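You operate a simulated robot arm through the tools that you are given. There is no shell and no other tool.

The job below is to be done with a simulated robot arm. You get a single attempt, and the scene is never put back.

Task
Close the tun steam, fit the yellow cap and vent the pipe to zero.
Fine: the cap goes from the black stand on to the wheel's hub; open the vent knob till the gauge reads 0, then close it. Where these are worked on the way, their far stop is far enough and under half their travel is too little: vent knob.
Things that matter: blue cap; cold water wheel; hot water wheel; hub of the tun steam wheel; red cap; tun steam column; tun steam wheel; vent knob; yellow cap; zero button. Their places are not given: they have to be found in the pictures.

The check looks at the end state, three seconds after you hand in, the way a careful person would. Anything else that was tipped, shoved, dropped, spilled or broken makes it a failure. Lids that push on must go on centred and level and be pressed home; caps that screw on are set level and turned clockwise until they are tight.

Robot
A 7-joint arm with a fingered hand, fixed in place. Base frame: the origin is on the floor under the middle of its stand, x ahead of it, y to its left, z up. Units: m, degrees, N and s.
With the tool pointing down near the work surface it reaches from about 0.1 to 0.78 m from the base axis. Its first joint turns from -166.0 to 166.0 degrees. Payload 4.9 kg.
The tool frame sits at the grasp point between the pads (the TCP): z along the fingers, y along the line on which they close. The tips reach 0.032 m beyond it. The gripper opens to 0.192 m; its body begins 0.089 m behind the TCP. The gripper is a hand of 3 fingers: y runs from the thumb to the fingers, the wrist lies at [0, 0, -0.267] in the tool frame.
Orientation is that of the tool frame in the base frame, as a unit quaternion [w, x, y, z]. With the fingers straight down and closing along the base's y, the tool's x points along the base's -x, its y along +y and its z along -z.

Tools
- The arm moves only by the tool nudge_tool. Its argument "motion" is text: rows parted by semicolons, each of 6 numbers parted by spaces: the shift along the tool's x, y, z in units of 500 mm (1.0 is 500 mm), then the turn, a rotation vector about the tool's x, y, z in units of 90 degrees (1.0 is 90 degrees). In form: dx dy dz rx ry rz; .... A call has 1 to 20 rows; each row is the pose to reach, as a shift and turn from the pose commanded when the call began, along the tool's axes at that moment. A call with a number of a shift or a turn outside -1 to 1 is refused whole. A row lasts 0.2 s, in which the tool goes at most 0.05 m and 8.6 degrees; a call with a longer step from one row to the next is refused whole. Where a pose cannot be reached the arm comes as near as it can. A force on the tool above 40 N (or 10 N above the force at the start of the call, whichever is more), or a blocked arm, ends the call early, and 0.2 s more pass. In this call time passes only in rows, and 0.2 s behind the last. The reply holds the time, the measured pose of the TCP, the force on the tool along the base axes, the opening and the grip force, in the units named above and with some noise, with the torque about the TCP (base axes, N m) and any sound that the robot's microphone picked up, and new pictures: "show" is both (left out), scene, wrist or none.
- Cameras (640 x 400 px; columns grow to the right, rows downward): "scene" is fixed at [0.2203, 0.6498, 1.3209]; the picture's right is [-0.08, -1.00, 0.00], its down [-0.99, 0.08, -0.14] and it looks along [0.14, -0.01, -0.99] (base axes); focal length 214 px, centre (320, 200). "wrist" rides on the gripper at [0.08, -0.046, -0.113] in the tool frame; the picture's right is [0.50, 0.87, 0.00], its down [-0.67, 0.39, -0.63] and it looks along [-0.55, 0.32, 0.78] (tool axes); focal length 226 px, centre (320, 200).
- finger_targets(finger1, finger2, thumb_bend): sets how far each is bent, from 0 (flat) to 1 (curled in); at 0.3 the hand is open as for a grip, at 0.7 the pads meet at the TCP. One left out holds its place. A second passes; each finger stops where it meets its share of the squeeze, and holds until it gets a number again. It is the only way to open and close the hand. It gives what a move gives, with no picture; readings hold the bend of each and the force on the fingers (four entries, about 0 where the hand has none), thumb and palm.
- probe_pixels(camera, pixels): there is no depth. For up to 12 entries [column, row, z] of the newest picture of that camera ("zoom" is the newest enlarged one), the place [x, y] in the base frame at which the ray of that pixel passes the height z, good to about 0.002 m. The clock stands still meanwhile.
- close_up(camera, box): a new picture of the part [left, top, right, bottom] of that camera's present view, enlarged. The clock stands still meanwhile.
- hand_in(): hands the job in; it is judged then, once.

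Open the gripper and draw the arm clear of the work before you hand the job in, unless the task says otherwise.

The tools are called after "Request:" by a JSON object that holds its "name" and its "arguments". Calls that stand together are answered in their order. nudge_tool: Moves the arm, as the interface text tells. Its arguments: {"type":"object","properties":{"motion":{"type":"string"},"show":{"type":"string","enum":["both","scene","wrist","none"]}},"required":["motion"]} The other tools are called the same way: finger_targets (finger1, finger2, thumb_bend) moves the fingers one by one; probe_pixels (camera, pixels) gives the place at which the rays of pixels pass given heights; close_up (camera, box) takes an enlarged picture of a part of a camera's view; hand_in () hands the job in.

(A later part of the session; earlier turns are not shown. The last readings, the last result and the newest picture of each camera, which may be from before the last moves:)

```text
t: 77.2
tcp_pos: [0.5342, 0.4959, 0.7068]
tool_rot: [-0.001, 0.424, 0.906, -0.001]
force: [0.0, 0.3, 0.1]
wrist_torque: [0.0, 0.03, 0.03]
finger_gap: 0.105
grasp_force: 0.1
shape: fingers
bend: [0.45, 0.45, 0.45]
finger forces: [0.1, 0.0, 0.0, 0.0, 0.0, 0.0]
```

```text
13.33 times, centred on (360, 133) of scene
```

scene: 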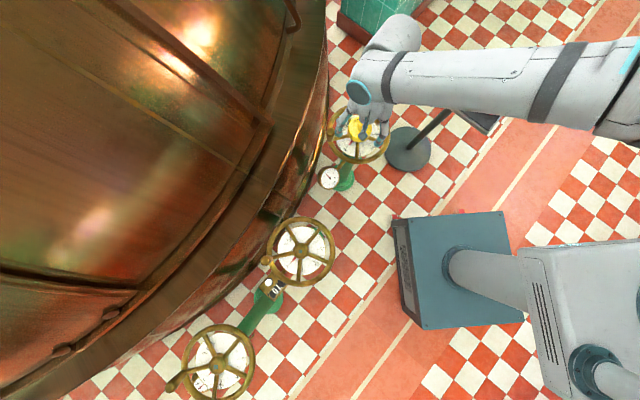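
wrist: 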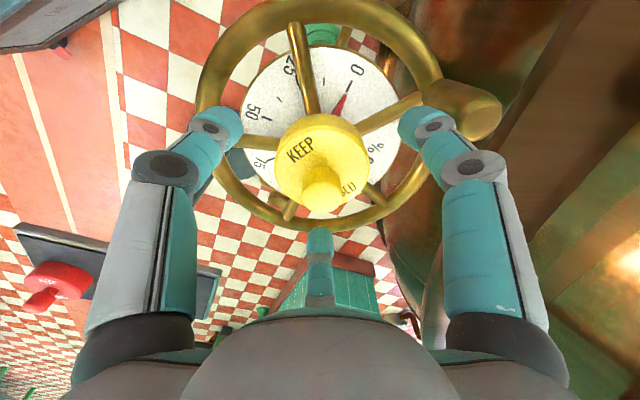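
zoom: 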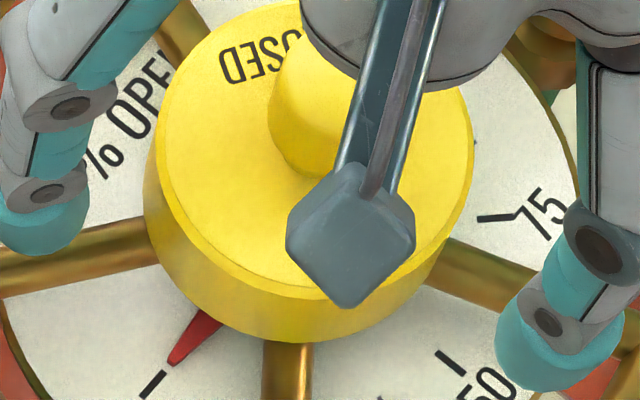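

The cap stayed put on release (bottom edge (295,343), sides 143–462 in zoom → centred on the hub's column). I rise straight up 10 cm and recheck.

Request:
{"name": "nudge_tool", "arguments": {"motion": "0 0 -0.03 0 0 0; 0 0 -0.08 0 0 0; 0 0 -0.13 0 0 0; 0 0 -0.18 0 0 0; 0 0 -0.2 0 0 0; 0 0 -0.2 0 0 0"}}

Request:
{"name": "close_up", "arguments": {"camera": "wrist", "box": [220, 0, 420, 200]}}

Request:
{"name": "close_up", "arguments": {"camera": "scene", "box": [330, 103, 390, 163]}}

```text
t: 78.6
tcp_pos: [0.5357, 0.4968, 0.8078]
tool_rot: [0.0, 0.424, 0.906, -0.001]
force: [-0.4, -0.3, 1.4]
wrist_torque: [-0.02, -0.02, 0.0]
finger_gap: 0.1052
grasp_force: 0.1
shape: fingers
bend: [0.45, 0.45, 0.45]
finger forces: [0.0, 0.0, 0.0, 0.0, 0.1, 0.0]
```

scene: 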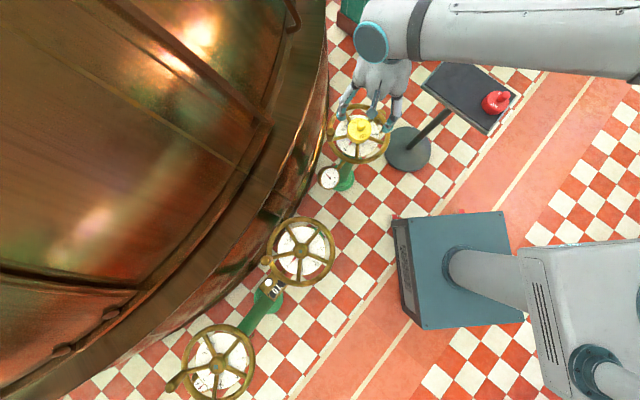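
wrist: 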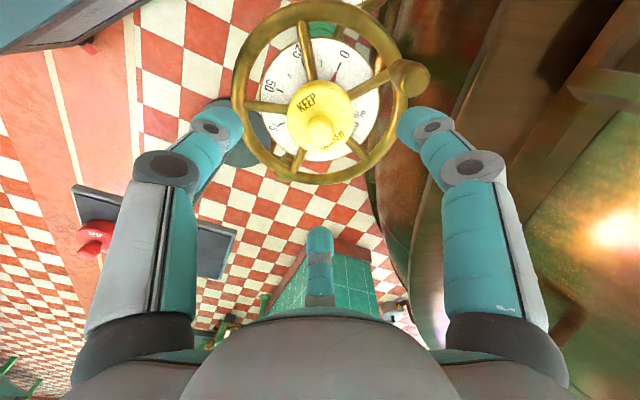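

```text
2.00 times, centred on (320, 100) of wrist
```

zoom: 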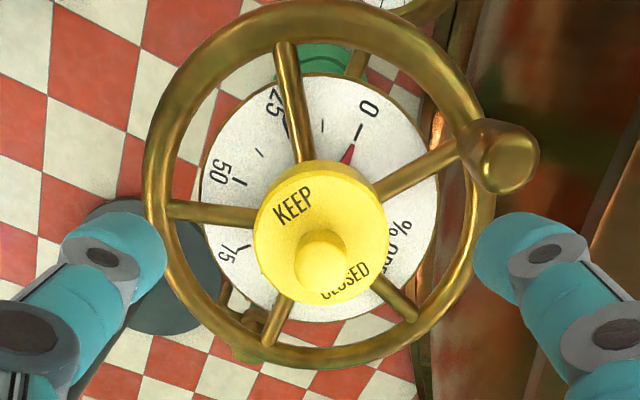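

```text
6.67 times, centred on (360, 133) of scene
```

zoom: 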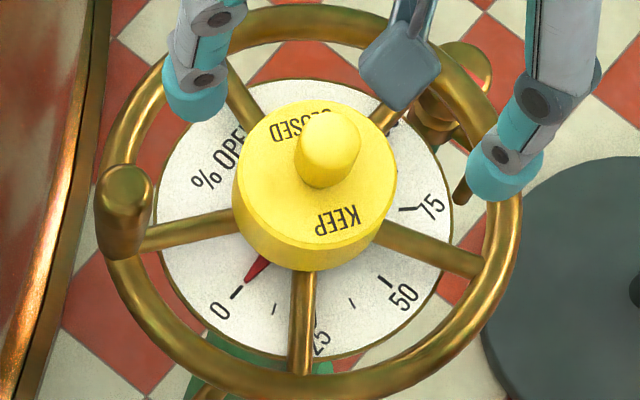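

Cap and hub agree within ~2 mm in both views and the pointer is still on 0. I close the fingers and press once more gently on the handle top, now that it is centred.

Request:
{"name": "finger_targets", "arguments": {"finger1": 0.72, "finger2": 0.72, "thumb_bend": 0.72}}

Request:
{"name": "nudge_tool", "arguments": {"motion": "0 0 0.04 0 0 0; 0 0 0.08 0 0 0; 0 0 0.12 0 0 0; 0 0 0.14 0 0 0; 0 0 0.146 0 0 0; 0 0 0.149 0 0 0; 0 0 0.152 0 0 0; 0 0 0.155 0 0 0", "show": "wrist"}}

```text
t: 79.6
tcp_pos: [0.5342, 0.4962, 0.808]
tool_rot: [0.0, 0.425, 0.905, -0.001]
force: [0.0, 1.0, -0.2]
wrist_torque: [0.0, -0.01, -0.01]
finger_gap: 0.0017
grasp_force: 0.0
shape: fingers
bend: [0.71, 0.71, 0.71]
finger forces: [0.0, 0.0, 0.1, 0.0, 0.0, 0.0]
```

```text
t: 81.4
tcp_pos: [0.5369, 0.4977, 0.7307]
tool_rot: [0.001, 0.425, 0.905, 0.0]
force: [-1.5, -1.3, 9.5]
wrist_torque: [-0.09, 0.11, 0.03]
finger_gap: 0.0012
grasp_force: 5.8
shape: fingers
bend: [0.71, 0.71, 0.71]
finger forces: [0.0, 0.1, 0.0, 0.0, 11.7, 0.0]
```

wrist: 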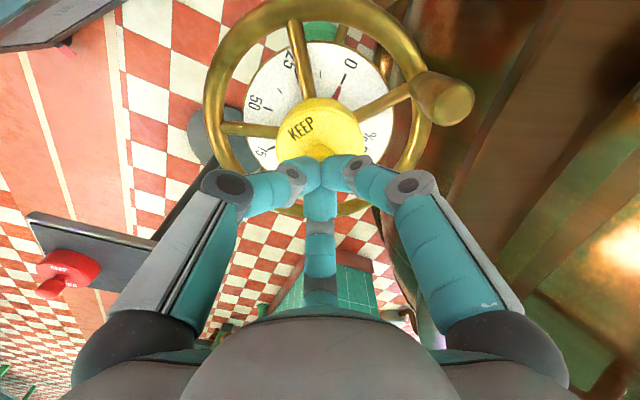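

Contact is at the same height as before (9.5 N at z 0.7307): the cap is bottomed on the spokes with the hub inside. I add 1.5 mm of press, then lift off.

Request:
{"name": "nudge_tool", "arguments": {"motion": "0 0 0.0015 0 0 0; 0 0 0.003 0 0 0; 0 0 0.003 0 0 0", "show": "none"}}

Request:
{"name": "nudge_tool", "arguments": {"motion": "0 0 -0.01 0 0 0; 0 0 -0.04 0 0 0; 0 0 -0.08 0 0 0; 0 0 -0.13 0 0 0; 0 0 -0.18 0 0 0; 0 0 -0.22 0 0 0; 0 0 -0.22 0 0 0"}}

Request:
{"name": "close_up", "arguments": {"camera": "scene", "box": [330, 103, 390, 163]}}

Request:
{"name": "close_up", "arguments": {"camera": "wrist", "box": [220, 0, 420, 200]}}

```text
t: 82.2
tcp_pos: [0.5361, 0.4983, 0.731]
tool_rot: [0.001, 0.425, 0.905, 0.001]
force: [-1.7, -5.2, 27.2]
wrist_torque: [-0.23, 0.21, 0.03]
finger_gap: 0.0007
grasp_force: 16.7
shape: fingers
bend: [0.71, 0.72, 0.72]
finger forces: [0.0, 10.5, 0.1, 0.0, 22.8, 0.0]
```

```text
t: 83.8
tcp_pos: [0.5331, 0.4949, 0.8359]
tool_rot: [0.0, 0.424, 0.905, -0.001]
force: [1.0, 0.5, 0.8]
wrist_torque: [-0.01, -0.01, -0.01]
finger_gap: 0.0014
grasp_force: 0.0
shape: fingers
bend: [0.71, 0.71, 0.71]
finger forces: [0.1, 0.1, 0.0, 0.1, 0.1, 0.0]
```

scene: 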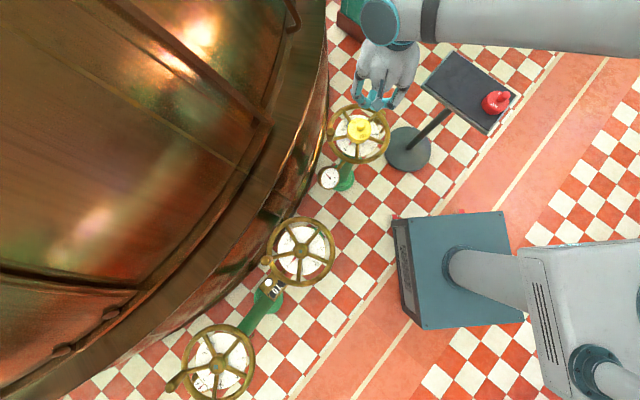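
wrist: 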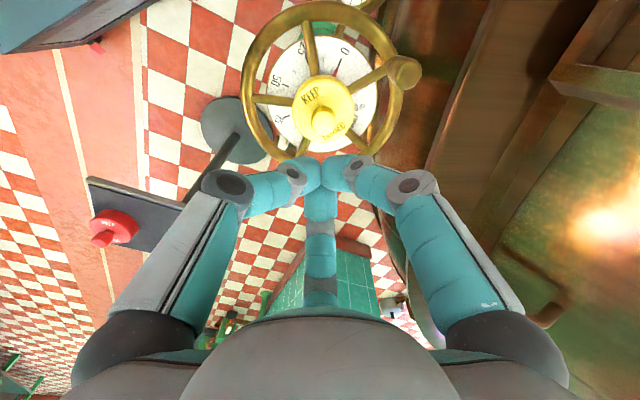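

```text
6.67 times, centred on (360, 133) of scene
```

zoom: 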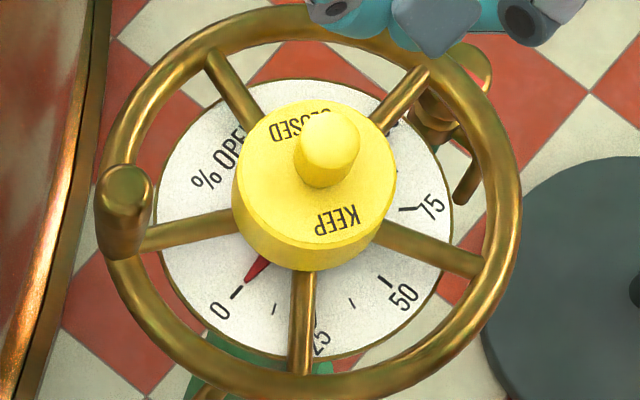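

```text
2.00 times, centred on (320, 100) of wrist
```

zoom: 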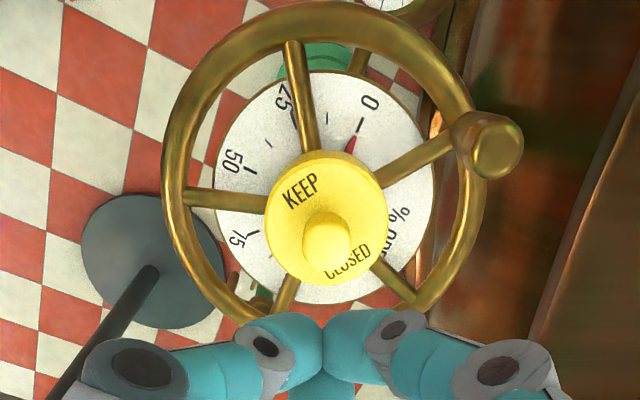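

The cap is unmoved after a 27 N press. To be certain the hub is captured inside the bore (and to centre it mechanically), I regrip and will nudge it sideways until it is stopped on either side.

Request:
{"name": "finger_targets", "arguments": {"finger1": 0.45, "finger2": 0.45, "thumb_bend": 0.45}}

Request:
{"name": "nudge_tool", "arguments": {"motion": "0 0 0.05 0 0 0; 0 0 0.1 0 0 0; 0 0 0.15 0 0 0; 0 0 0.2 0 0 0; 0 0 0.24 0 0 0; 0 0 0.258 0 0 0; 0 0 0.258 0 0 0", "show": "none"}}

Request:
{"name": "finger_targets", "arguments": {"finger1": 0.7, "finger2": 0.7, "thumb_bend": 0.7}}

Request:
{"name": "nudge_tool", "arguments": {"motion": "0.002 0 0 0 0 0; 0.004 0 0 0 0 0; 0.006 0 0 0 0 0; 0.008 0 0 0 0 0; 0.008 0 0 0 0 0", "show": "none"}}

```text
t: 84.8
tcp_pos: [0.5329, 0.4958, 0.8371]
tool_rot: [0.0, 0.424, 0.906, -0.001]
force: [0.5, 0.2, 0.0]
wrist_torque: [-0.02, -0.02, 0.02]
finger_gap: 0.1053
grasp_force: 0.1
shape: fingers
bend: [0.45, 0.45, 0.45]
finger forces: [0.0, 0.0, 0.1, 0.0, 0.1, 0.0]
```

```text
t: 86.4
tcp_pos: [0.5338, 0.495, 0.7072]
tool_rot: [-0.001, 0.424, 0.905, 0.0]
force: [0.3, 0.4, -0.7]
wrist_torque: [0.0, -0.01, -0.02]
finger_gap: 0.1052
grasp_force: 0.0
shape: fingers
bend: [0.45, 0.45, 0.45]
finger forces: [0.1, 0.0, 0.0, 0.0, 0.0, 0.0]
```

```text
t: 87.4
tcp_pos: [0.5346, 0.4955, 0.7072]
tool_rot: [0.0, 0.423, 0.906, -0.001]
force: [0.3, -0.1, 0.1]
wrist_torque: [0.02, 0.0, 0.02]
finger_gap: 0.0203
grasp_force: 9.8
shape: fingers
bend: [0.65, 0.64, 0.67]
finger forces: [6.2, 7.0, 0.0, 0.1, 6.7, 0.0]
```

```text
t: 88.6
tcp_pos: [0.5312, 0.4984, 0.7081]
tool_rot: [0.0, 0.424, 0.906, 0.0]
force: [-0.1, -0.2, -0.4]
wrist_torque: [0.02, -0.01, 0.03]
finger_gap: 0.0203
grasp_force: 9.7
shape: fingers
bend: [0.65, 0.64, 0.67]
finger forces: [6.1, 7.1, 0.0, 0.0, 6.6, 0.1]
```

4 mm along tool x met no force. I go another 4 mm in the same direction.

Request:
{"name": "nudge_tool", "arguments": {"motion": "0.002 0 0 0 0 0; 0.004 0 0 0 0 0; 0.006 0 0 0 0 0; 0.008 0 0 0 0 0; 0.008 0 0 0 0 0"}}

Request:
{"name": "close_up", "arguments": {"camera": "scene", "box": [345, 118, 375, 148]}}

```text
t: 89.8
tcp_pos: [0.5303, 0.5024, 0.7089]
tool_rot: [0.0, 0.424, 0.906, -0.001]
force: [4.2, -9.9, 3.7]
wrist_torque: [-0.32, -0.2, 0.04]
finger_gap: 0.0196
grasp_force: 12.5
shape: fingers
bend: [0.65, 0.64, 0.67]
finger forces: [4.7, 10.7, 0.0, 0.0, 9.8, 0.0]
```

scene: 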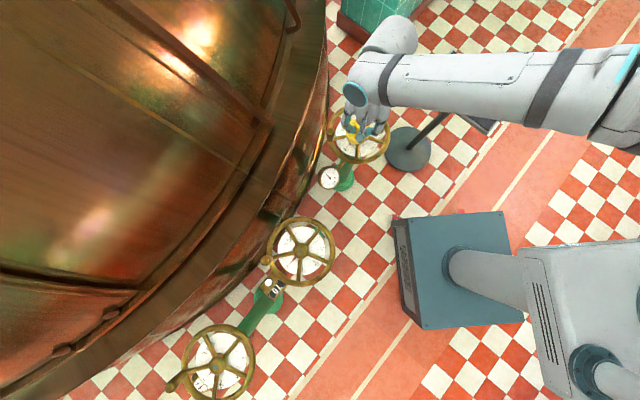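
wrist: 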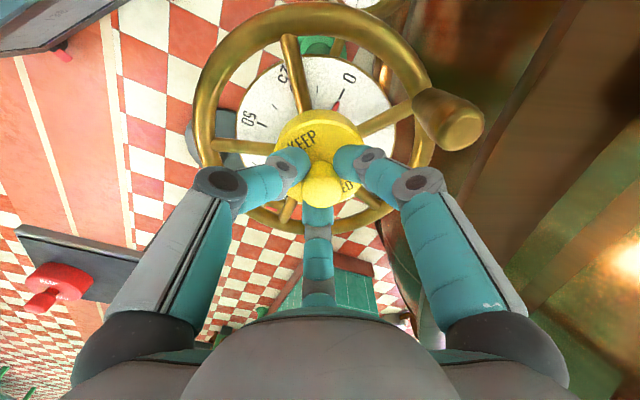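

```text
13.33 times, centred on (360, 133) of scene
```

zoom: 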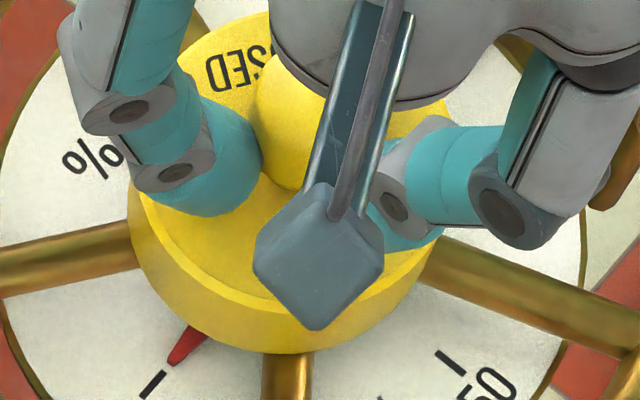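

Blocked at last: 11 N against the motion, so the hub is inside the cap's bore. I go back past the start and nudge the other way to find the opposite stop.

Request:
{"name": "nudge_tool", "arguments": {"motion": "-0.004 0 0 0 0 0; -0.008 0 0 0 0 0; -0.012 0 0 0 0 0; -0.016 0 0 0 0 0; -0.02 0 0 0 0 0; -0.022 0 0 0 0 0; -0.022 0 0 0 0 0", "show": "none"}}

```text
t: 91.4
tcp_pos: [0.5372, 0.4944, 0.7078]
tool_rot: [0.0, 0.424, 0.906, -0.001]
force: [0.9, -0.3, 0.2]
wrist_torque: [0.02, 0.02, -0.03]
finger_gap: 0.0201
grasp_force: 10.5
shape: fingers
bend: [0.65, 0.64, 0.67]
finger forces: [6.8, 7.1, 0.0, 0.1, 6.8, 0.0]
```

Free at −3 mm from the start. I continue 3 mm further that way.

Request:
{"name": "nudge_tool", "arguments": {"motion": "-0.002 0 0 0 0 0; -0.004 0 0 0 0 0; -0.006 0 0 0 0 0; -0.006 0 0 0 0 0", "show": "none"}}

```text
t: 92.4
tcp_pos: [0.5387, 0.492, 0.7097]
tool_rot: [0.0, 0.424, 0.906, -0.001]
force: [0.4, -0.3, 0.3]
wrist_torque: [-0.01, 0.01, -0.01]
finger_gap: 0.0199
grasp_force: 10.9
shape: fingers
bend: [0.65, 0.64, 0.67]
finger forces: [6.7, 7.2, 0.0, 0.0, 6.9, 0.0]
```

Still free at −6 mm. I continue 3 mm more.

Request:
{"name": "nudge_tool", "arguments": {"motion": "-0.002 0 0 0 0 0; -0.004 0 0 0 0 0; -0.006 0 0 0 0 0; -0.006 0 0 0 0 0", "show": "none"}}

```text
t: 93.4
tcp_pos: [0.5403, 0.4906, 0.7094]
tool_rot: [0.0, 0.425, 0.905, 0.0]
force: [-0.5, 0.4, -0.2]
wrist_torque: [0.01, 0.02, 0.01]
finger_gap: 0.0203
grasp_force: 10.8
shape: fingers
bend: [0.65, 0.64, 0.67]
finger forces: [7.1, 6.8, 0.1, 0.0, 6.8, 0.0]
```

Still free at −9 mm. Two more millimetres at a time.

Request:
{"name": "nudge_tool", "arguments": {"motion": "-0.002 0 0 0 0 0; -0.004 0 0 0 0 0; -0.005 0 0 0 0 0; -0.005 0 0 0 0 0"}}

Request:
{"name": "close_up", "arguments": {"camera": "scene", "box": [345, 118, 375, 148]}}

Request:
{"name": "close_up", "arguments": {"camera": "wrist", "box": [220, 80, 420, 240]}}

```text
t: 94.4
tcp_pos: [0.5423, 0.4887, 0.7106]
tool_rot: [0.0, 0.425, 0.905, 0.0]
force: [-5.6, 4.3, 2.0]
wrist_torque: [0.21, 0.23, -0.03]
finger_gap: 0.02
grasp_force: 10.5
shape: fingers
bend: [0.65, 0.65, 0.67]
finger forces: [8.3, 5.8, 0.0, 0.1, 7.0, 0.0]
```

scene: 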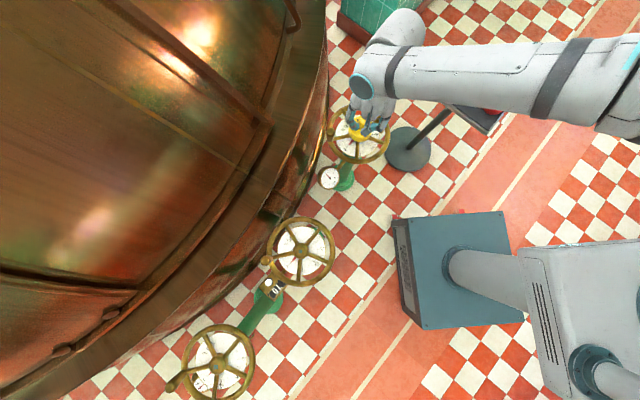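
wrist: 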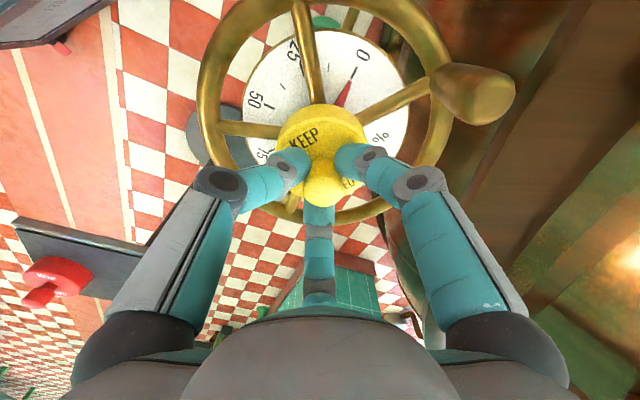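

```text
13.33 times, centred on (360, 133) of scene
```

zoom: 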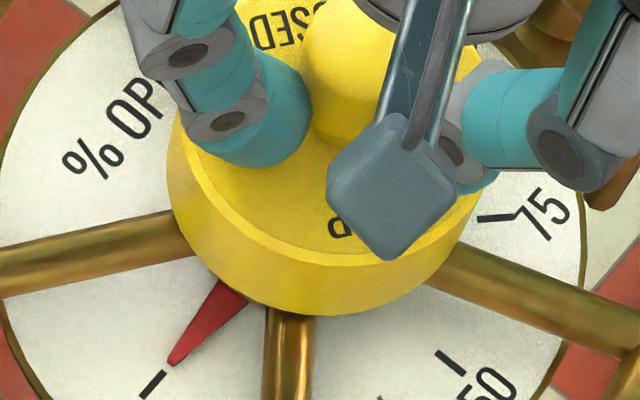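

```text
2.50 times, centred on (320, 160) of wrist
```

zoom: 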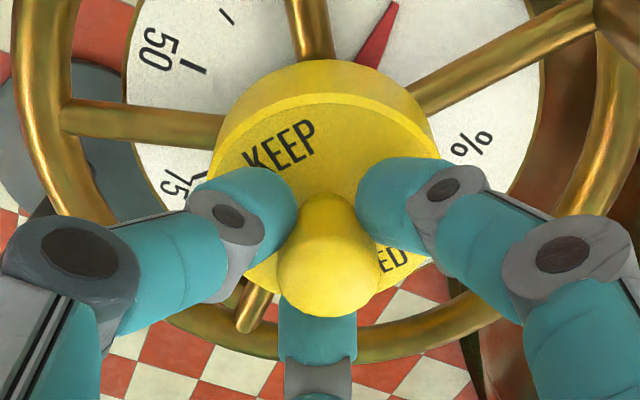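

Opposite stop found at −11.5 mm (7 N), so the mid-point along tool x is ≈ −2 mm from the start. I go to the mid-point and then probe along tool y.

Request:
{"name": "nudge_tool", "arguments": {"motion": "0.005 0 0 0 0 0; 0.01 0 0 0 0 0; 0.015 0 0 0 0 0; 0.019 0 0 0 0 0; 0.019 0.004 0 0 0 0; 0.019 0.008 0 0 0 0; 0.019 0.012 0 0 0 0; 0.019 0.012 0 0 0 0", "show": "none"}}

```text
t: 96.2
tcp_pos: [0.541, 0.4985, 0.7094]
tool_rot: [0.001, 0.425, 0.905, -0.001]
force: [-3.8, -1.9, 2.1]
wrist_torque: [-0.09, 0.12, 0.0]
finger_gap: 0.0202
grasp_force: 11.3
shape: fingers
bend: [0.65, 0.65, 0.67]
finger forces: [6.2, 6.8, 0.1, 0.0, 9.3, 0.1]
```

Blocked at about +5.5 mm along tool y (4 N). Now the other way along tool y.

Request:
{"name": "nudge_tool", "arguments": {"motion": "0 -0.008 0 0 0 0; 0 -0.016 0 0 0 0; 0 -0.022 0 0 0 0; 0 -0.026 0 0 0 0; 0 -0.03 0 0 0 0; 0 -0.032 0 0 0 0; 0 -0.032 0 0 0 0", "show": "none"}}

```text
t: 97.8
tcp_pos: [0.5289, 0.4894, 0.7089]
tool_rot: [0.001, 0.424, 0.906, -0.001]
force: [1.7, 1.1, -0.9]
wrist_torque: [0.08, -0.16, -0.02]
finger_gap: 0.0204
grasp_force: 10.5
shape: fingers
bend: [0.65, 0.65, 0.67]
finger forces: [7.2, 8.6, 0.0, 0.0, 5.5, 0.0]
```

Contact at about −9.7 mm, so the centre along tool y is ≈ −2.2 mm. I move to the mechanical centre and release in small equal steps.

Request:
{"name": "nudge_tool", "arguments": {"motion": "0 0.005 0 0 0 0; 0 0.01 0 0 0 0; -0.0004 0.0155 0 0 0 0; -0.0004 0.0155 0 0 0 0; -0.0004 0.0155 0.001 0 0 0", "show": "none"}}

Request:
{"name": "finger_targets", "arguments": {"finger1": 0.64, "finger2": 0.63, "thumb_bend": 0.66}}

Request:
{"name": "finger_targets", "arguments": {"finger1": 0.61, "finger2": 0.6, "thumb_bend": 0.63}}

Request:
{"name": "finger_targets", "arguments": {"finger1": 0.45, "finger2": 0.45, "thumb_bend": 0.45}}

Request:
{"name": "nudge_tool", "arguments": {"motion": "0 0 -0.03 0 0 0; 0 0 -0.08 0 0 0; 0 0 -0.14 0 0 0; 0 0 -0.2 0 0 0; 0 0 -0.24 0 0 0; 0 0 -0.24 0 0 0"}}

Request:
{"name": "close_up", "arguments": {"camera": "scene", "box": [330, 103, 390, 163]}}

Request:
{"name": "close_up", "arguments": {"camera": "wrist", "box": [220, 0, 420, 200]}}

```text
t: 99.0
tcp_pos: [0.5349, 0.4927, 0.7082]
tool_rot: [0.0, 0.424, 0.906, 0.0]
force: [0.2, 0.6, -0.6]
wrist_torque: [0.05, -0.05, -0.03]
finger_gap: 0.0198
grasp_force: 10.7
shape: fingers
bend: [0.65, 0.65, 0.67]
finger forces: [7.1, 7.5, 0.0, 0.1, 6.8, 0.0]
```

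```text
t: 100.0
tcp_pos: [0.5345, 0.494, 0.7075]
tool_rot: [0.0, 0.424, 0.906, -0.001]
force: [-0.3, -0.3, 1.4]
wrist_torque: [0.0, 0.01, 0.01]
finger_gap: 0.0229
grasp_force: 0.2
shape: fingers
bend: [0.64, 0.63, 0.66]
finger forces: [0.3, 0.1, 0.0, 0.0, 0.5, 0.0]
```

```text
t: 101.0
tcp_pos: [0.5344, 0.493, 0.7086]
tool_rot: [0.0, 0.424, 0.906, -0.001]
force: [0.5, -0.5, -0.9]
wrist_torque: [0.03, 0.0, -0.02]
finger_gap: 0.0335
grasp_force: 0.1
shape: fingers
bend: [0.61, 0.6, 0.63]
finger forces: [0.0, 0.0, 0.1, 0.0, 0.0, 0.1]
```

```text
t: 102.0
tcp_pos: [0.5341, 0.493, 0.7084]
tool_rot: [-0.001, 0.424, 0.906, -0.001]
force: [0.9, -0.8, 0.5]
wrist_torque: [0.03, -0.01, -0.01]
finger_gap: 0.1052
grasp_force: 0.1
shape: fingers
bend: [0.45, 0.45, 0.45]
finger forces: [0.1, 0.0, 0.0, 0.0, 0.0, 0.0]
```

```text
t: 103.4
tcp_pos: [0.5342, 0.4944, 0.8256]
tool_rot: [-0.001, 0.425, 0.905, -0.001]
force: [0.2, -0.1, 0.1]
wrist_torque: [0.07, 0.05, -0.01]
finger_gap: 0.1049
grasp_force: 0.0
shape: fingers
bend: [0.45, 0.45, 0.45]
finger forces: [0.1, 0.1, 0.1, 0.0, 0.0, 0.0]
```

scene: 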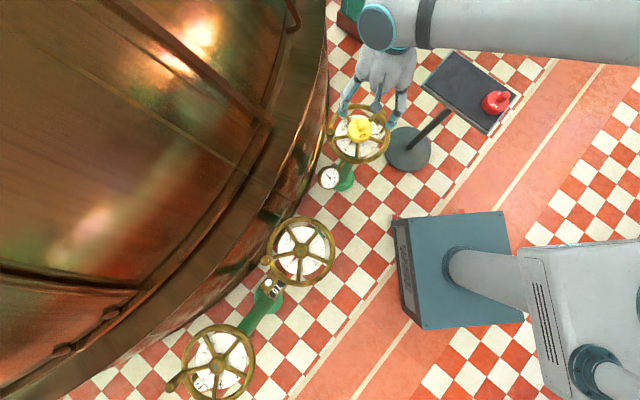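
wrist: 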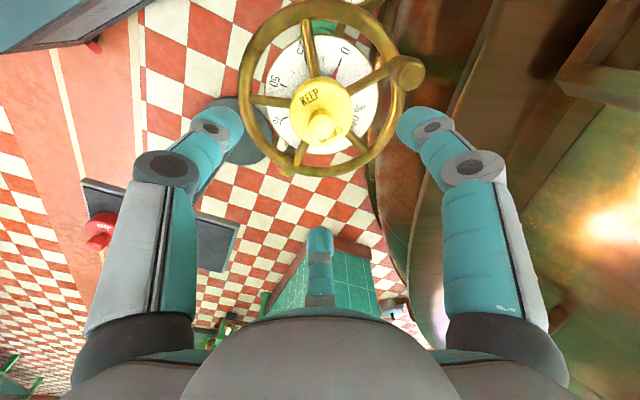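

```text
6.67 times, centred on (360, 133) of scene
```

zoom: 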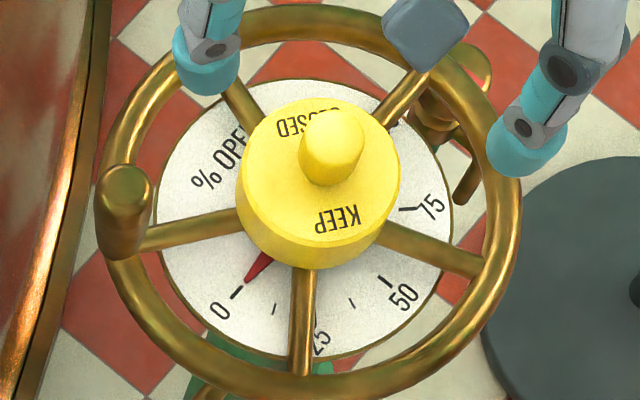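

```text
2.00 times, centred on (320, 100) of wrist
```

zoom: 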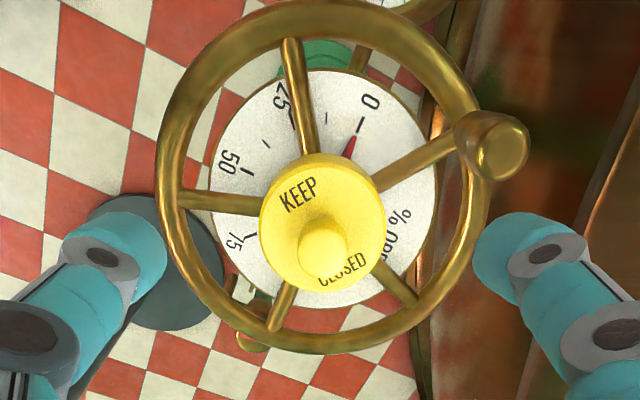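

The cap is captured, centred and level on the hub. Next the vent: I move above the vent knob (≈ (0.646,0.377)) at z ≈ 0.80 to study it from the wrist camera.

Request:
{"name": "nudge_tool", "arguments": {"motion": "-0.054 0.004 0.008 0 0 0.053; -0.108 0.0075 0.016 0 0 0.106; -0.162 0.0113 0.025 0 0 0.16; -0.215 0.015 0.033 0 0 0.213; -0.269 0.019 0.042 0 0 0.266; -0.323 0.0226 0.05 0 0 0.319; -0.323 0.0226 0.05 0 0 0.319"}}

Request:
{"name": "close_up", "arguments": {"camera": "wrist", "box": [240, 40, 400, 200]}}

Request:
{"name": "close_up", "arguments": {"camera": "scene", "box": [350, 80, 420, 150]}}

```text
t: 105.0
tcp_pos: [0.6451, 0.3742, 0.8066]
tool_rot: [0.001, 0.636, 0.772, 0.0]
force: [-0.1, 0.6, 0.3]
wrist_torque: [0.0, -0.03, 0.01]
finger_gap: 0.1054
grasp_force: 0.1
shape: fingers
bend: [0.45, 0.45, 0.45]
finger forces: [0.0, 0.0, 0.0, 0.0, 0.0, 0.1]
```

scene: 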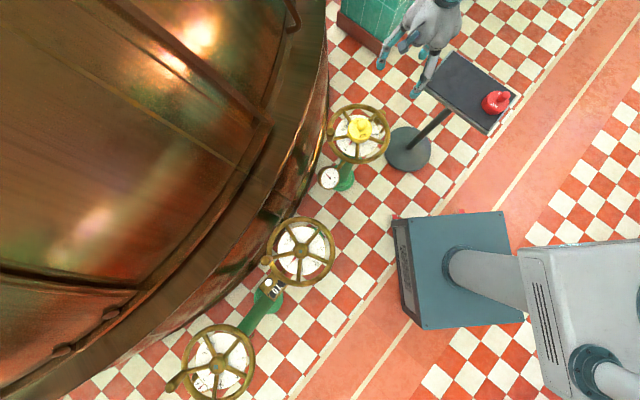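
wrist: 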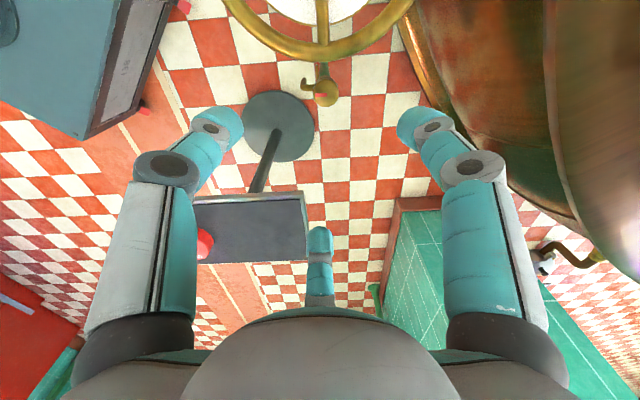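

```text
2.50 times, centred on (320, 120) of wrist
```

zoom: 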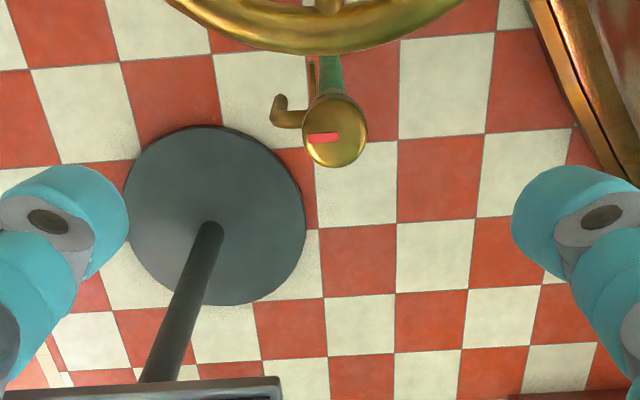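

```text
5.71 times, centred on (385, 115) of scene
```

zoom: 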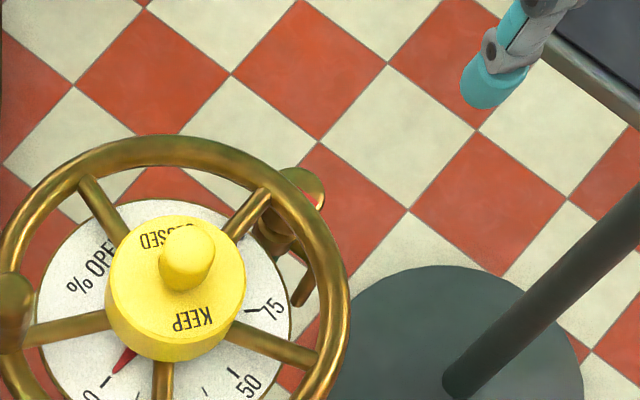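

The knob top shows at wrist (327,95) with its red mark, partly behind the rim in the scene view at (382,113). I zoom tighter in both views to locate it and see its mark.

Request:
{"name": "close_up", "arguments": {"camera": "wrist", "box": [305, 70, 345, 115]}}

Request:
{"name": "close_up", "arguments": {"camera": "scene", "box": [370, 100, 400, 130]}}

```text
8.89 times, centred on (325, 92) of wrist
```

zoom: 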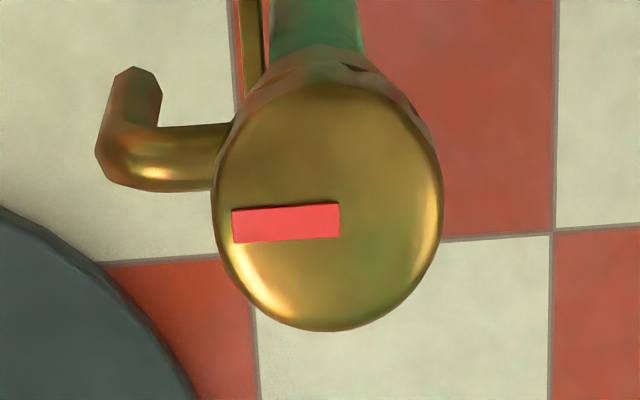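

```text
13.33 times, centred on (385, 115) of scene
```

zoom: 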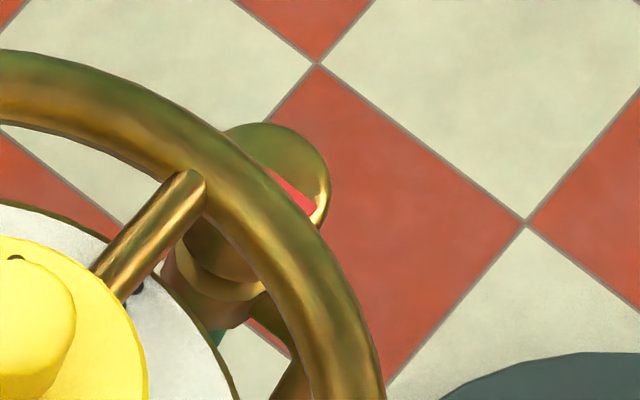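

The knob top centre triangulates to ≈ (0.650,0.380) with top z ≈ 0.54, diameter ≈ 0.04 and its red mark pointing to image-left. I turn the tool about 90° counter-clockwise above it so the wide gap between the two fingers faces the wheel rim.

Request:
{"name": "nudge_tool", "arguments": {"motion": "0.001 0.001 0 0 0 -0.08; 0.002 0.002 0 0 0 -0.16; 0.003 0.003 0 0 0 -0.24; 0.004 0.004 0 0 0 -0.32; 0.005 0.005 0 0 0 -0.4; 0.006 0.006 0 0 0 -0.48; 0.007 0.008 0 0 0 -0.56; 0.008 0.009 0 0 0 -0.64; 0.009 0.01 0 0 0 -0.72; 0.01 0.012 0 0 0 -0.8; 0.01 0.012 0 0 0 -0.88; 0.01 0.012 0 0 0 -0.95; 0.01 0.012 0 0 0 -1.0; 0.01 0.012 0 0 0 -1.0"}}

Request:
{"name": "close_up", "arguments": {"camera": "wrist", "box": [240, 40, 400, 200]}}

```text
t: 108.0
tcp_pos: [0.6517, 0.3824, 0.8022]
tool_rot: [-0.001, -0.097, 0.995, -0.001]
force: [0.4, 0.3, 0.4]
wrist_torque: [0.02, 0.02, -0.02]
finger_gap: 0.1052
grasp_force: 0.1
shape: fingers
bend: [0.45, 0.45, 0.45]
finger forces: [0.1, 0.0, 0.1, 0.0, 0.1, 0.0]
```

scene: 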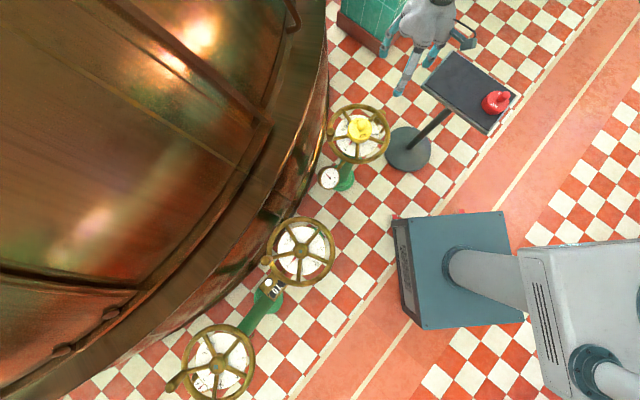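
wrist: 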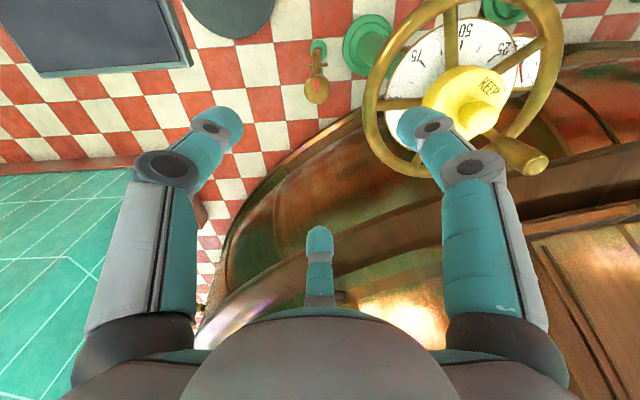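

```text
2.50 times, centred on (320, 120) of wrist
```

zoom: 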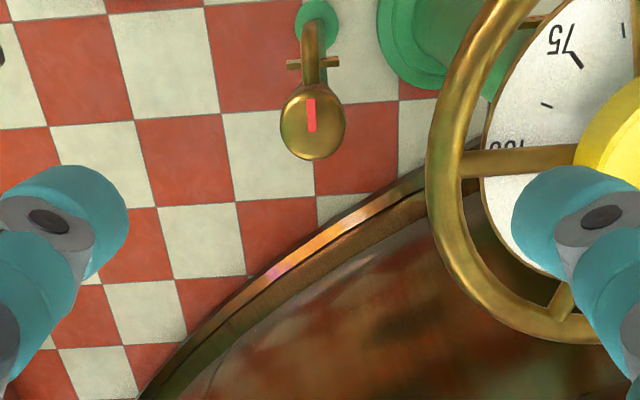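

Combining the two wrist views, the knob's rim sits at ≈ (0.6535,0.3765), z ≈ 0.527 — well below the wheel rim. I turn to a heading with the two-finger gap facing the hub (−45°) and come down to z ≈ 0.72.

Request:
{"name": "nudge_tool", "arguments": {"motion": "-0.002 -0.004 0.03 0 0 -0.075; -0.004 -0.008 0.06 0 0 -0.15; -0.006 -0.012 0.09 0 0 -0.225; -0.008 -0.016 0.12 0 0 -0.3; -0.0098 -0.0196 0.16 0 0 -0.377; -0.0098 -0.0196 0.16 0 0 -0.377"}}

Request:
{"name": "close_up", "arguments": {"camera": "wrist", "box": [220, 40, 420, 220]}}

Request:
{"name": "close_up", "arguments": {"camera": "scene", "box": [330, 20, 450, 160]}}

```text
t: 109.4
tcp_pos: [0.6576, 0.3741, 0.7234]
tool_rot: [0.0, -0.384, 0.923, 0.001]
force: [0.6, -0.1, 0.6]
wrist_torque: [0.0, -0.02, 0.0]
finger_gap: 0.1054
grasp_force: 0.0
shape: fingers
bend: [0.45, 0.45, 0.45]
finger forces: [0.0, 0.0, 0.0, 0.0, 0.0, 0.0]
```

scene: 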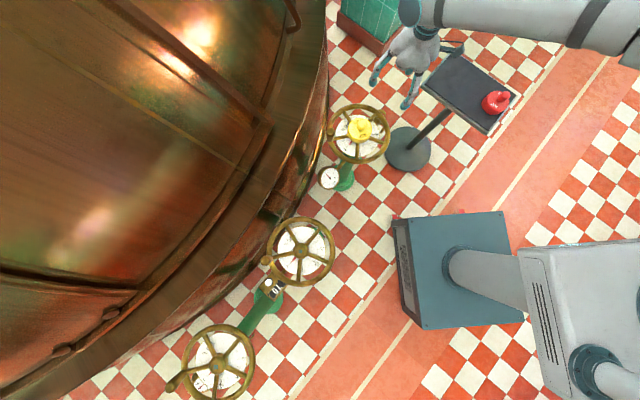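
wrist: 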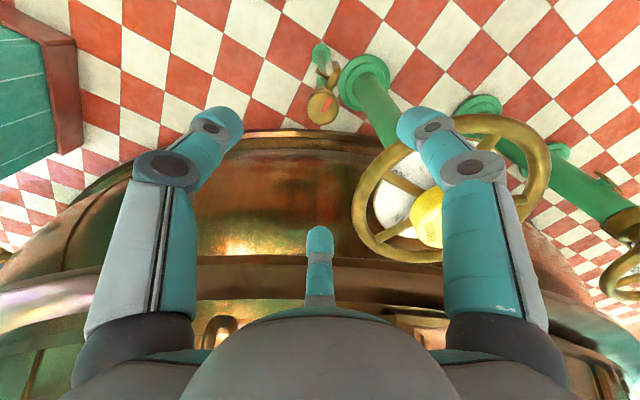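

```text
2.22 times, centred on (320, 130) of wrist
```

zoom: 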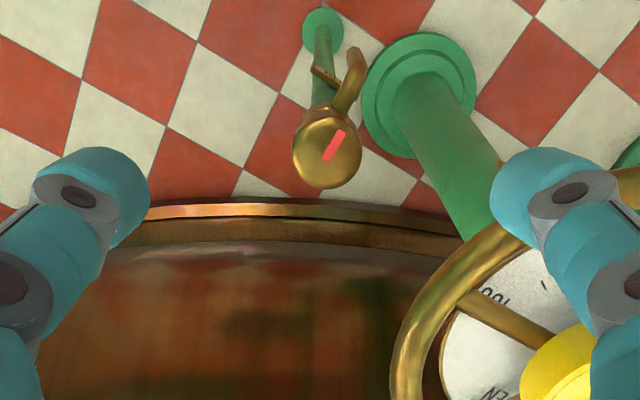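

```text
2.86 times, centred on (390, 90) of scene
```

zoom: 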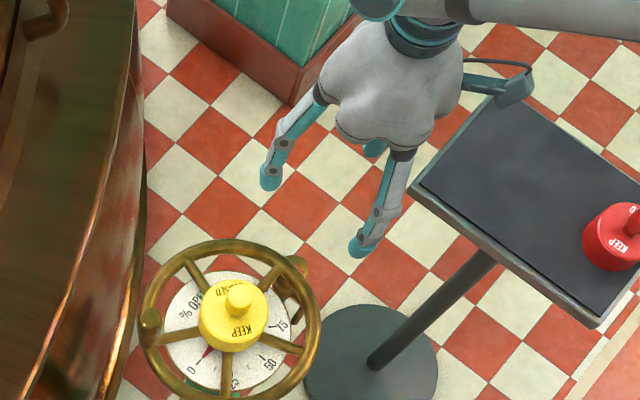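

The knob again locates at (0.654,0.377) for z 0.527, consistent in three views. I tilt the tool 13° so the hand leans away from the wheel and lower to z ≈ 0.62 for a check.

Request:
{"name": "nudge_tool", "arguments": {"motion": "0.0005 -0.001 0.04 -0.036 0 0; 0.001 -0.002 0.08 -0.072 0 0; 0.0015 -0.003 0.12 -0.108 0 0; 0.002 -0.004 0.17 -0.144 0 0; 0.002 -0.005 0.205 -0.144 0 0; 0.002 -0.005 0.205 -0.144 0 0"}}

Request:
{"name": "close_up", "arguments": {"camera": "wrist", "box": [220, 60, 420, 240]}}

Request:
{"name": "close_up", "arguments": {"camera": "scene", "box": [330, 20, 450, 160]}}

```text
t: 110.8
tcp_pos: [0.6601, 0.371, 0.6226]
tool_rot: [-0.044, -0.38, 0.918, 0.104]
force: [-0.4, 0.0, -0.6]
wrist_torque: [0.0, 0.01, 0.0]
finger_gap: 0.1051
grasp_force: 0.0
shape: fingers
bend: [0.45, 0.45, 0.45]
finger forces: [0.0, 0.1, 0.0, 0.1, 0.0, 0.0]
```

scene: 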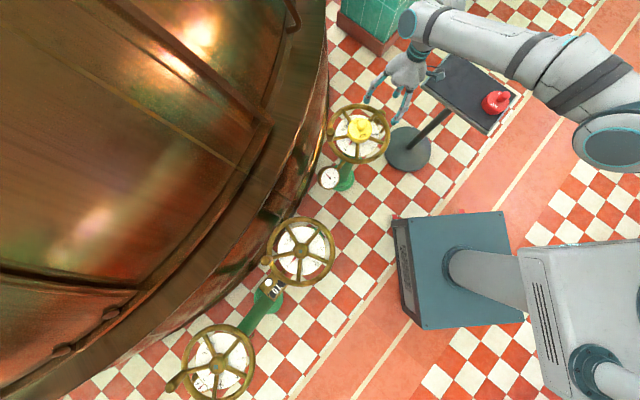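
wrist: 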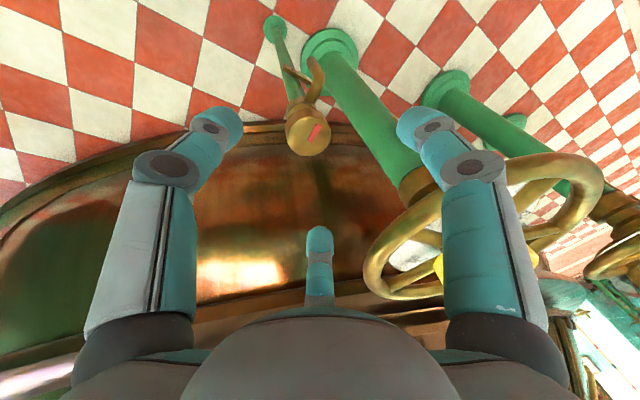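

```text
2.22 times, centred on (320, 150) of wrist
```

zoom: 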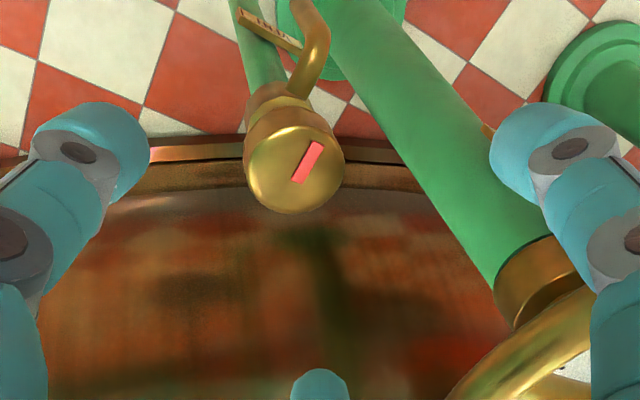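

```text
2.86 times, centred on (390, 90) of scene
```

zoom: 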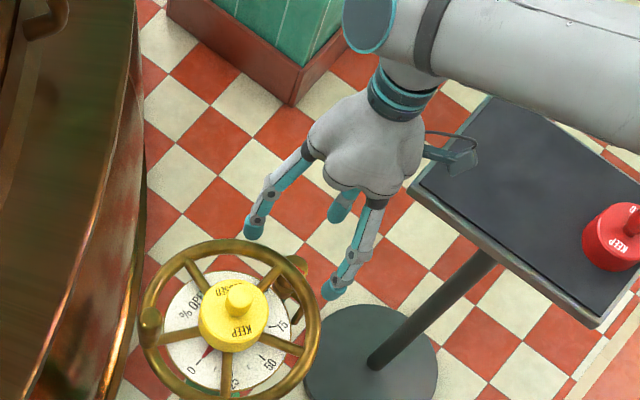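

The hand leans clear of the rim; the knob appears at wrist (309,136), i.e. a few mm off the tool axis. I correct by (−2,−11) mm in the tool frame and advance 45 mm, then check.

Request:
{"name": "nudge_tool", "arguments": {"motion": "-0.001 -0.008 0.02 0 0 0; -0.002 -0.015 0.04 0 0 0; -0.004 -0.023 0.065 0 0 0; -0.004 -0.023 0.09 0 0 0; -0.004 -0.023 0.09 0 0 0"}}

Request:
{"name": "close_up", "arguments": {"camera": "wrist", "box": [220, 80, 420, 260]}}

Request:
{"name": "close_up", "arguments": {"camera": "scene", "box": [340, 60, 430, 150]}}

```text
t: 112.0
tcp_pos: [0.6551, 0.3679, 0.578]
tool_rot: [-0.043, -0.38, 0.918, 0.104]
force: [0.1, -0.9, 0.2]
wrist_torque: [-0.01, -0.03, 0.02]
finger_gap: 0.1054
grasp_force: 0.1
shape: fingers
bend: [0.45, 0.45, 0.45]
finger forces: [0.1, 0.1, 0.1, 0.0, 0.0, 0.0]
out of reach, approached as far as the arm can: row 3, 4, 5
```

scene: 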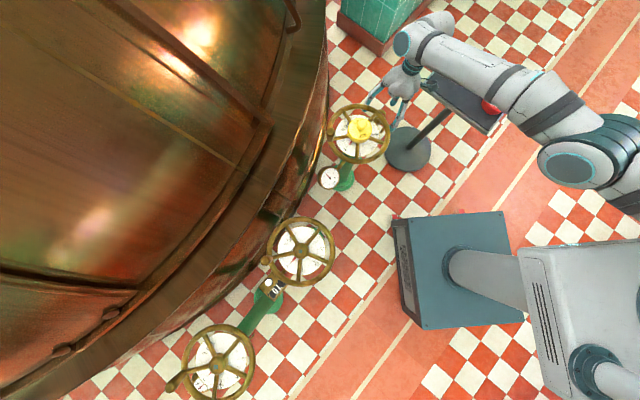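
wrist: 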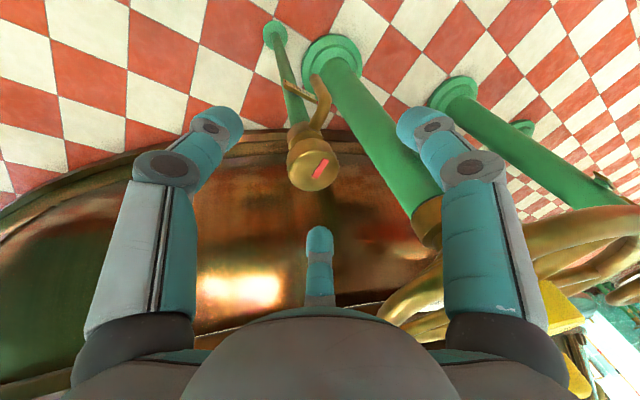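

```text
2.22 times, centred on (320, 170) of wrist
```

zoom: 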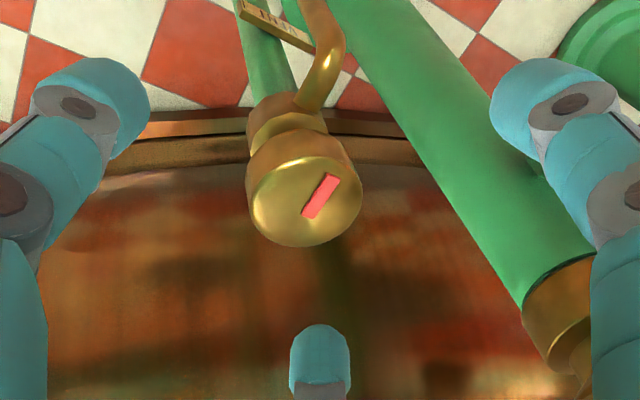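

```text
4.44 times, centred on (385, 105) of scene
```

zoom: 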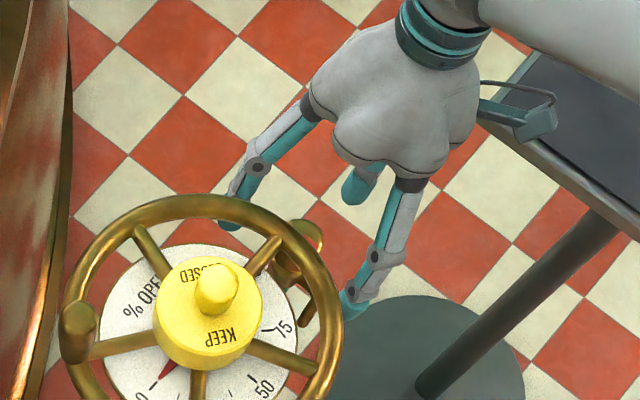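

The lean outward ran into the reach limit (TCP stopped at (0.655,0.368)). I raise the hand and turn it 25° about the vertical, so the lean points sideways (toward −y) instead of outward.

Request:
{"name": "nudge_tool", "arguments": {"motion": "0.0014 0.0072 -0.029 0 -0.0105 0.0455; 0.0028 0.0145 -0.058 0 -0.021 0.091; 0.0042 0.0217 -0.0874 0 -0.0315 0.1364; 0.0056 0.029 -0.1165 0 -0.042 0.182; 0.007 0.0362 -0.146 0 -0.0525 0.2273; 0.0084 0.0434 -0.1748 0 -0.063 0.2728; 0.0084 0.0434 -0.1748 0 -0.063 0.2728"}}

Request:
{"name": "close_up", "arguments": {"camera": "wrist", "box": [220, 40, 420, 220]}}

```text
t: 113.6
tcp_pos: [0.6894, 0.3847, 0.6884]
tool_rot: [-0.021, -0.171, 0.979, 0.11]
force: [0.5, -0.6, 0.7]
wrist_torque: [-0.02, 0.03, -0.01]
finger_gap: 0.1054
grasp_force: 0.1
shape: fingers
bend: [0.45, 0.45, 0.45]
finger forces: [0.1, 0.0, 0.0, 0.0, 0.0, 0.0]
out of reach, approached as far as the arm can: row 2, 3, 4, 5, 6, 7
```

scene: 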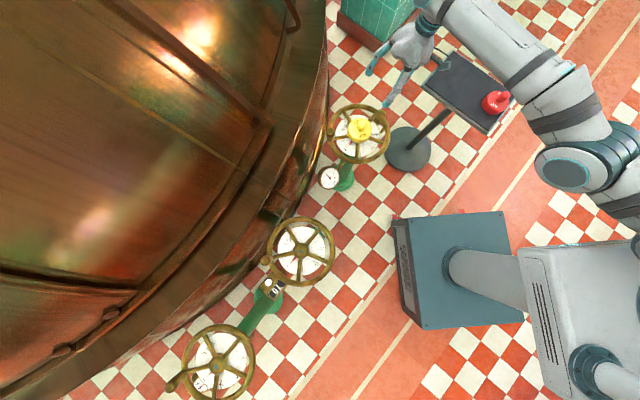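
wrist: 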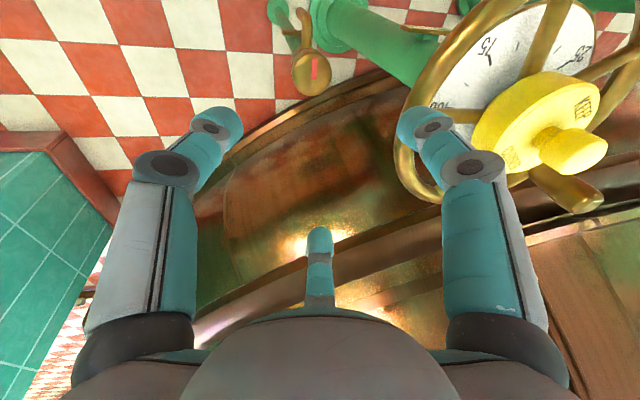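

```text
2.22 times, centred on (320, 130) of wrist
```

zoom: 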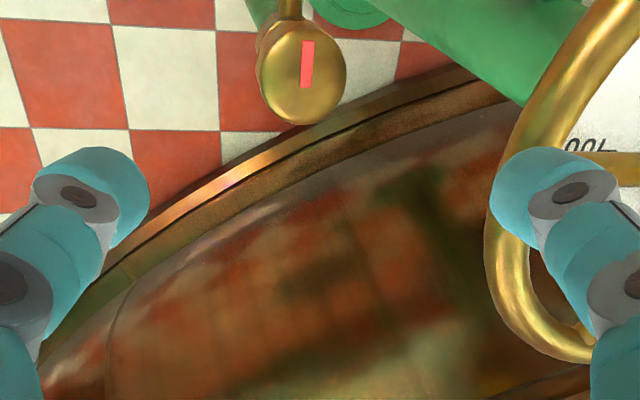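

The arm still could not follow (TCP ended at (0.689,0.385,0.688)), so tilting here is near a joint limit. I go back to a vertical tool above the knob and will use that instead.

Request:
{"name": "nudge_tool", "arguments": {"motion": "0.001 0.006 -0.02 0.024 0 0; 0.002 0.012 -0.04 0.048 0 0; 0.0025 0.018 -0.058 0.072 0 0; 0.003 0.025 -0.077 0.096 0 0; 0.004 0.031 -0.096 0.12 0 0; 0.0048 0.037 -0.1146 0.144 0 0; 0.0048 0.037 -0.1146 0.144 0 0"}}

```text
t: 115.2
tcp_pos: [0.6855, 0.3881, 0.7474]
tool_rot: [0.001, -0.172, 0.985, -0.001]
force: [-0.1, 0.0, -0.1]
wrist_torque: [0.01, 0.01, 0.04]
finger_gap: 0.1055
grasp_force: 0.1
shape: fingers
bend: [0.45, 0.45, 0.45]
finger forces: [0.1, 0.0, 0.0, 0.1, 0.0, 0.0]
out of reach, approached as far as the arm can: row 1
```

scene: 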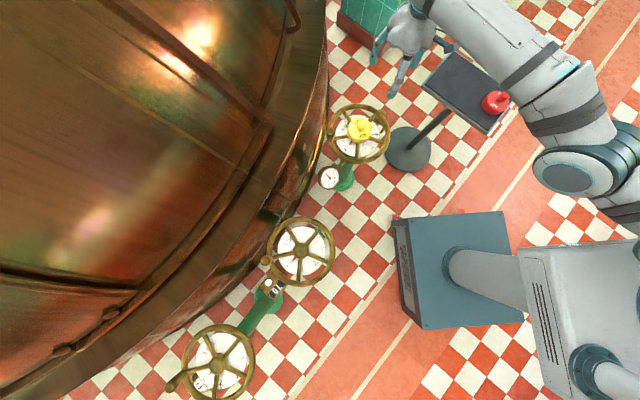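
wrist: 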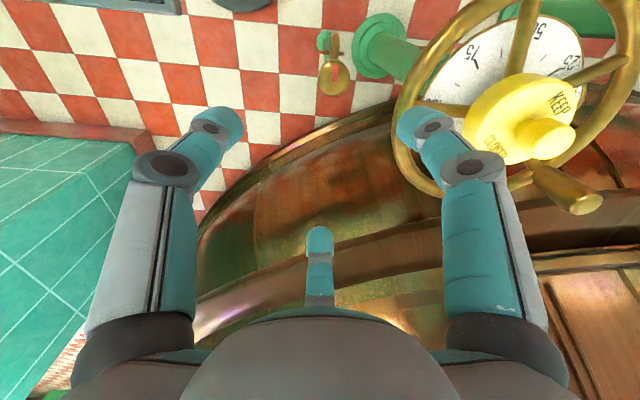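

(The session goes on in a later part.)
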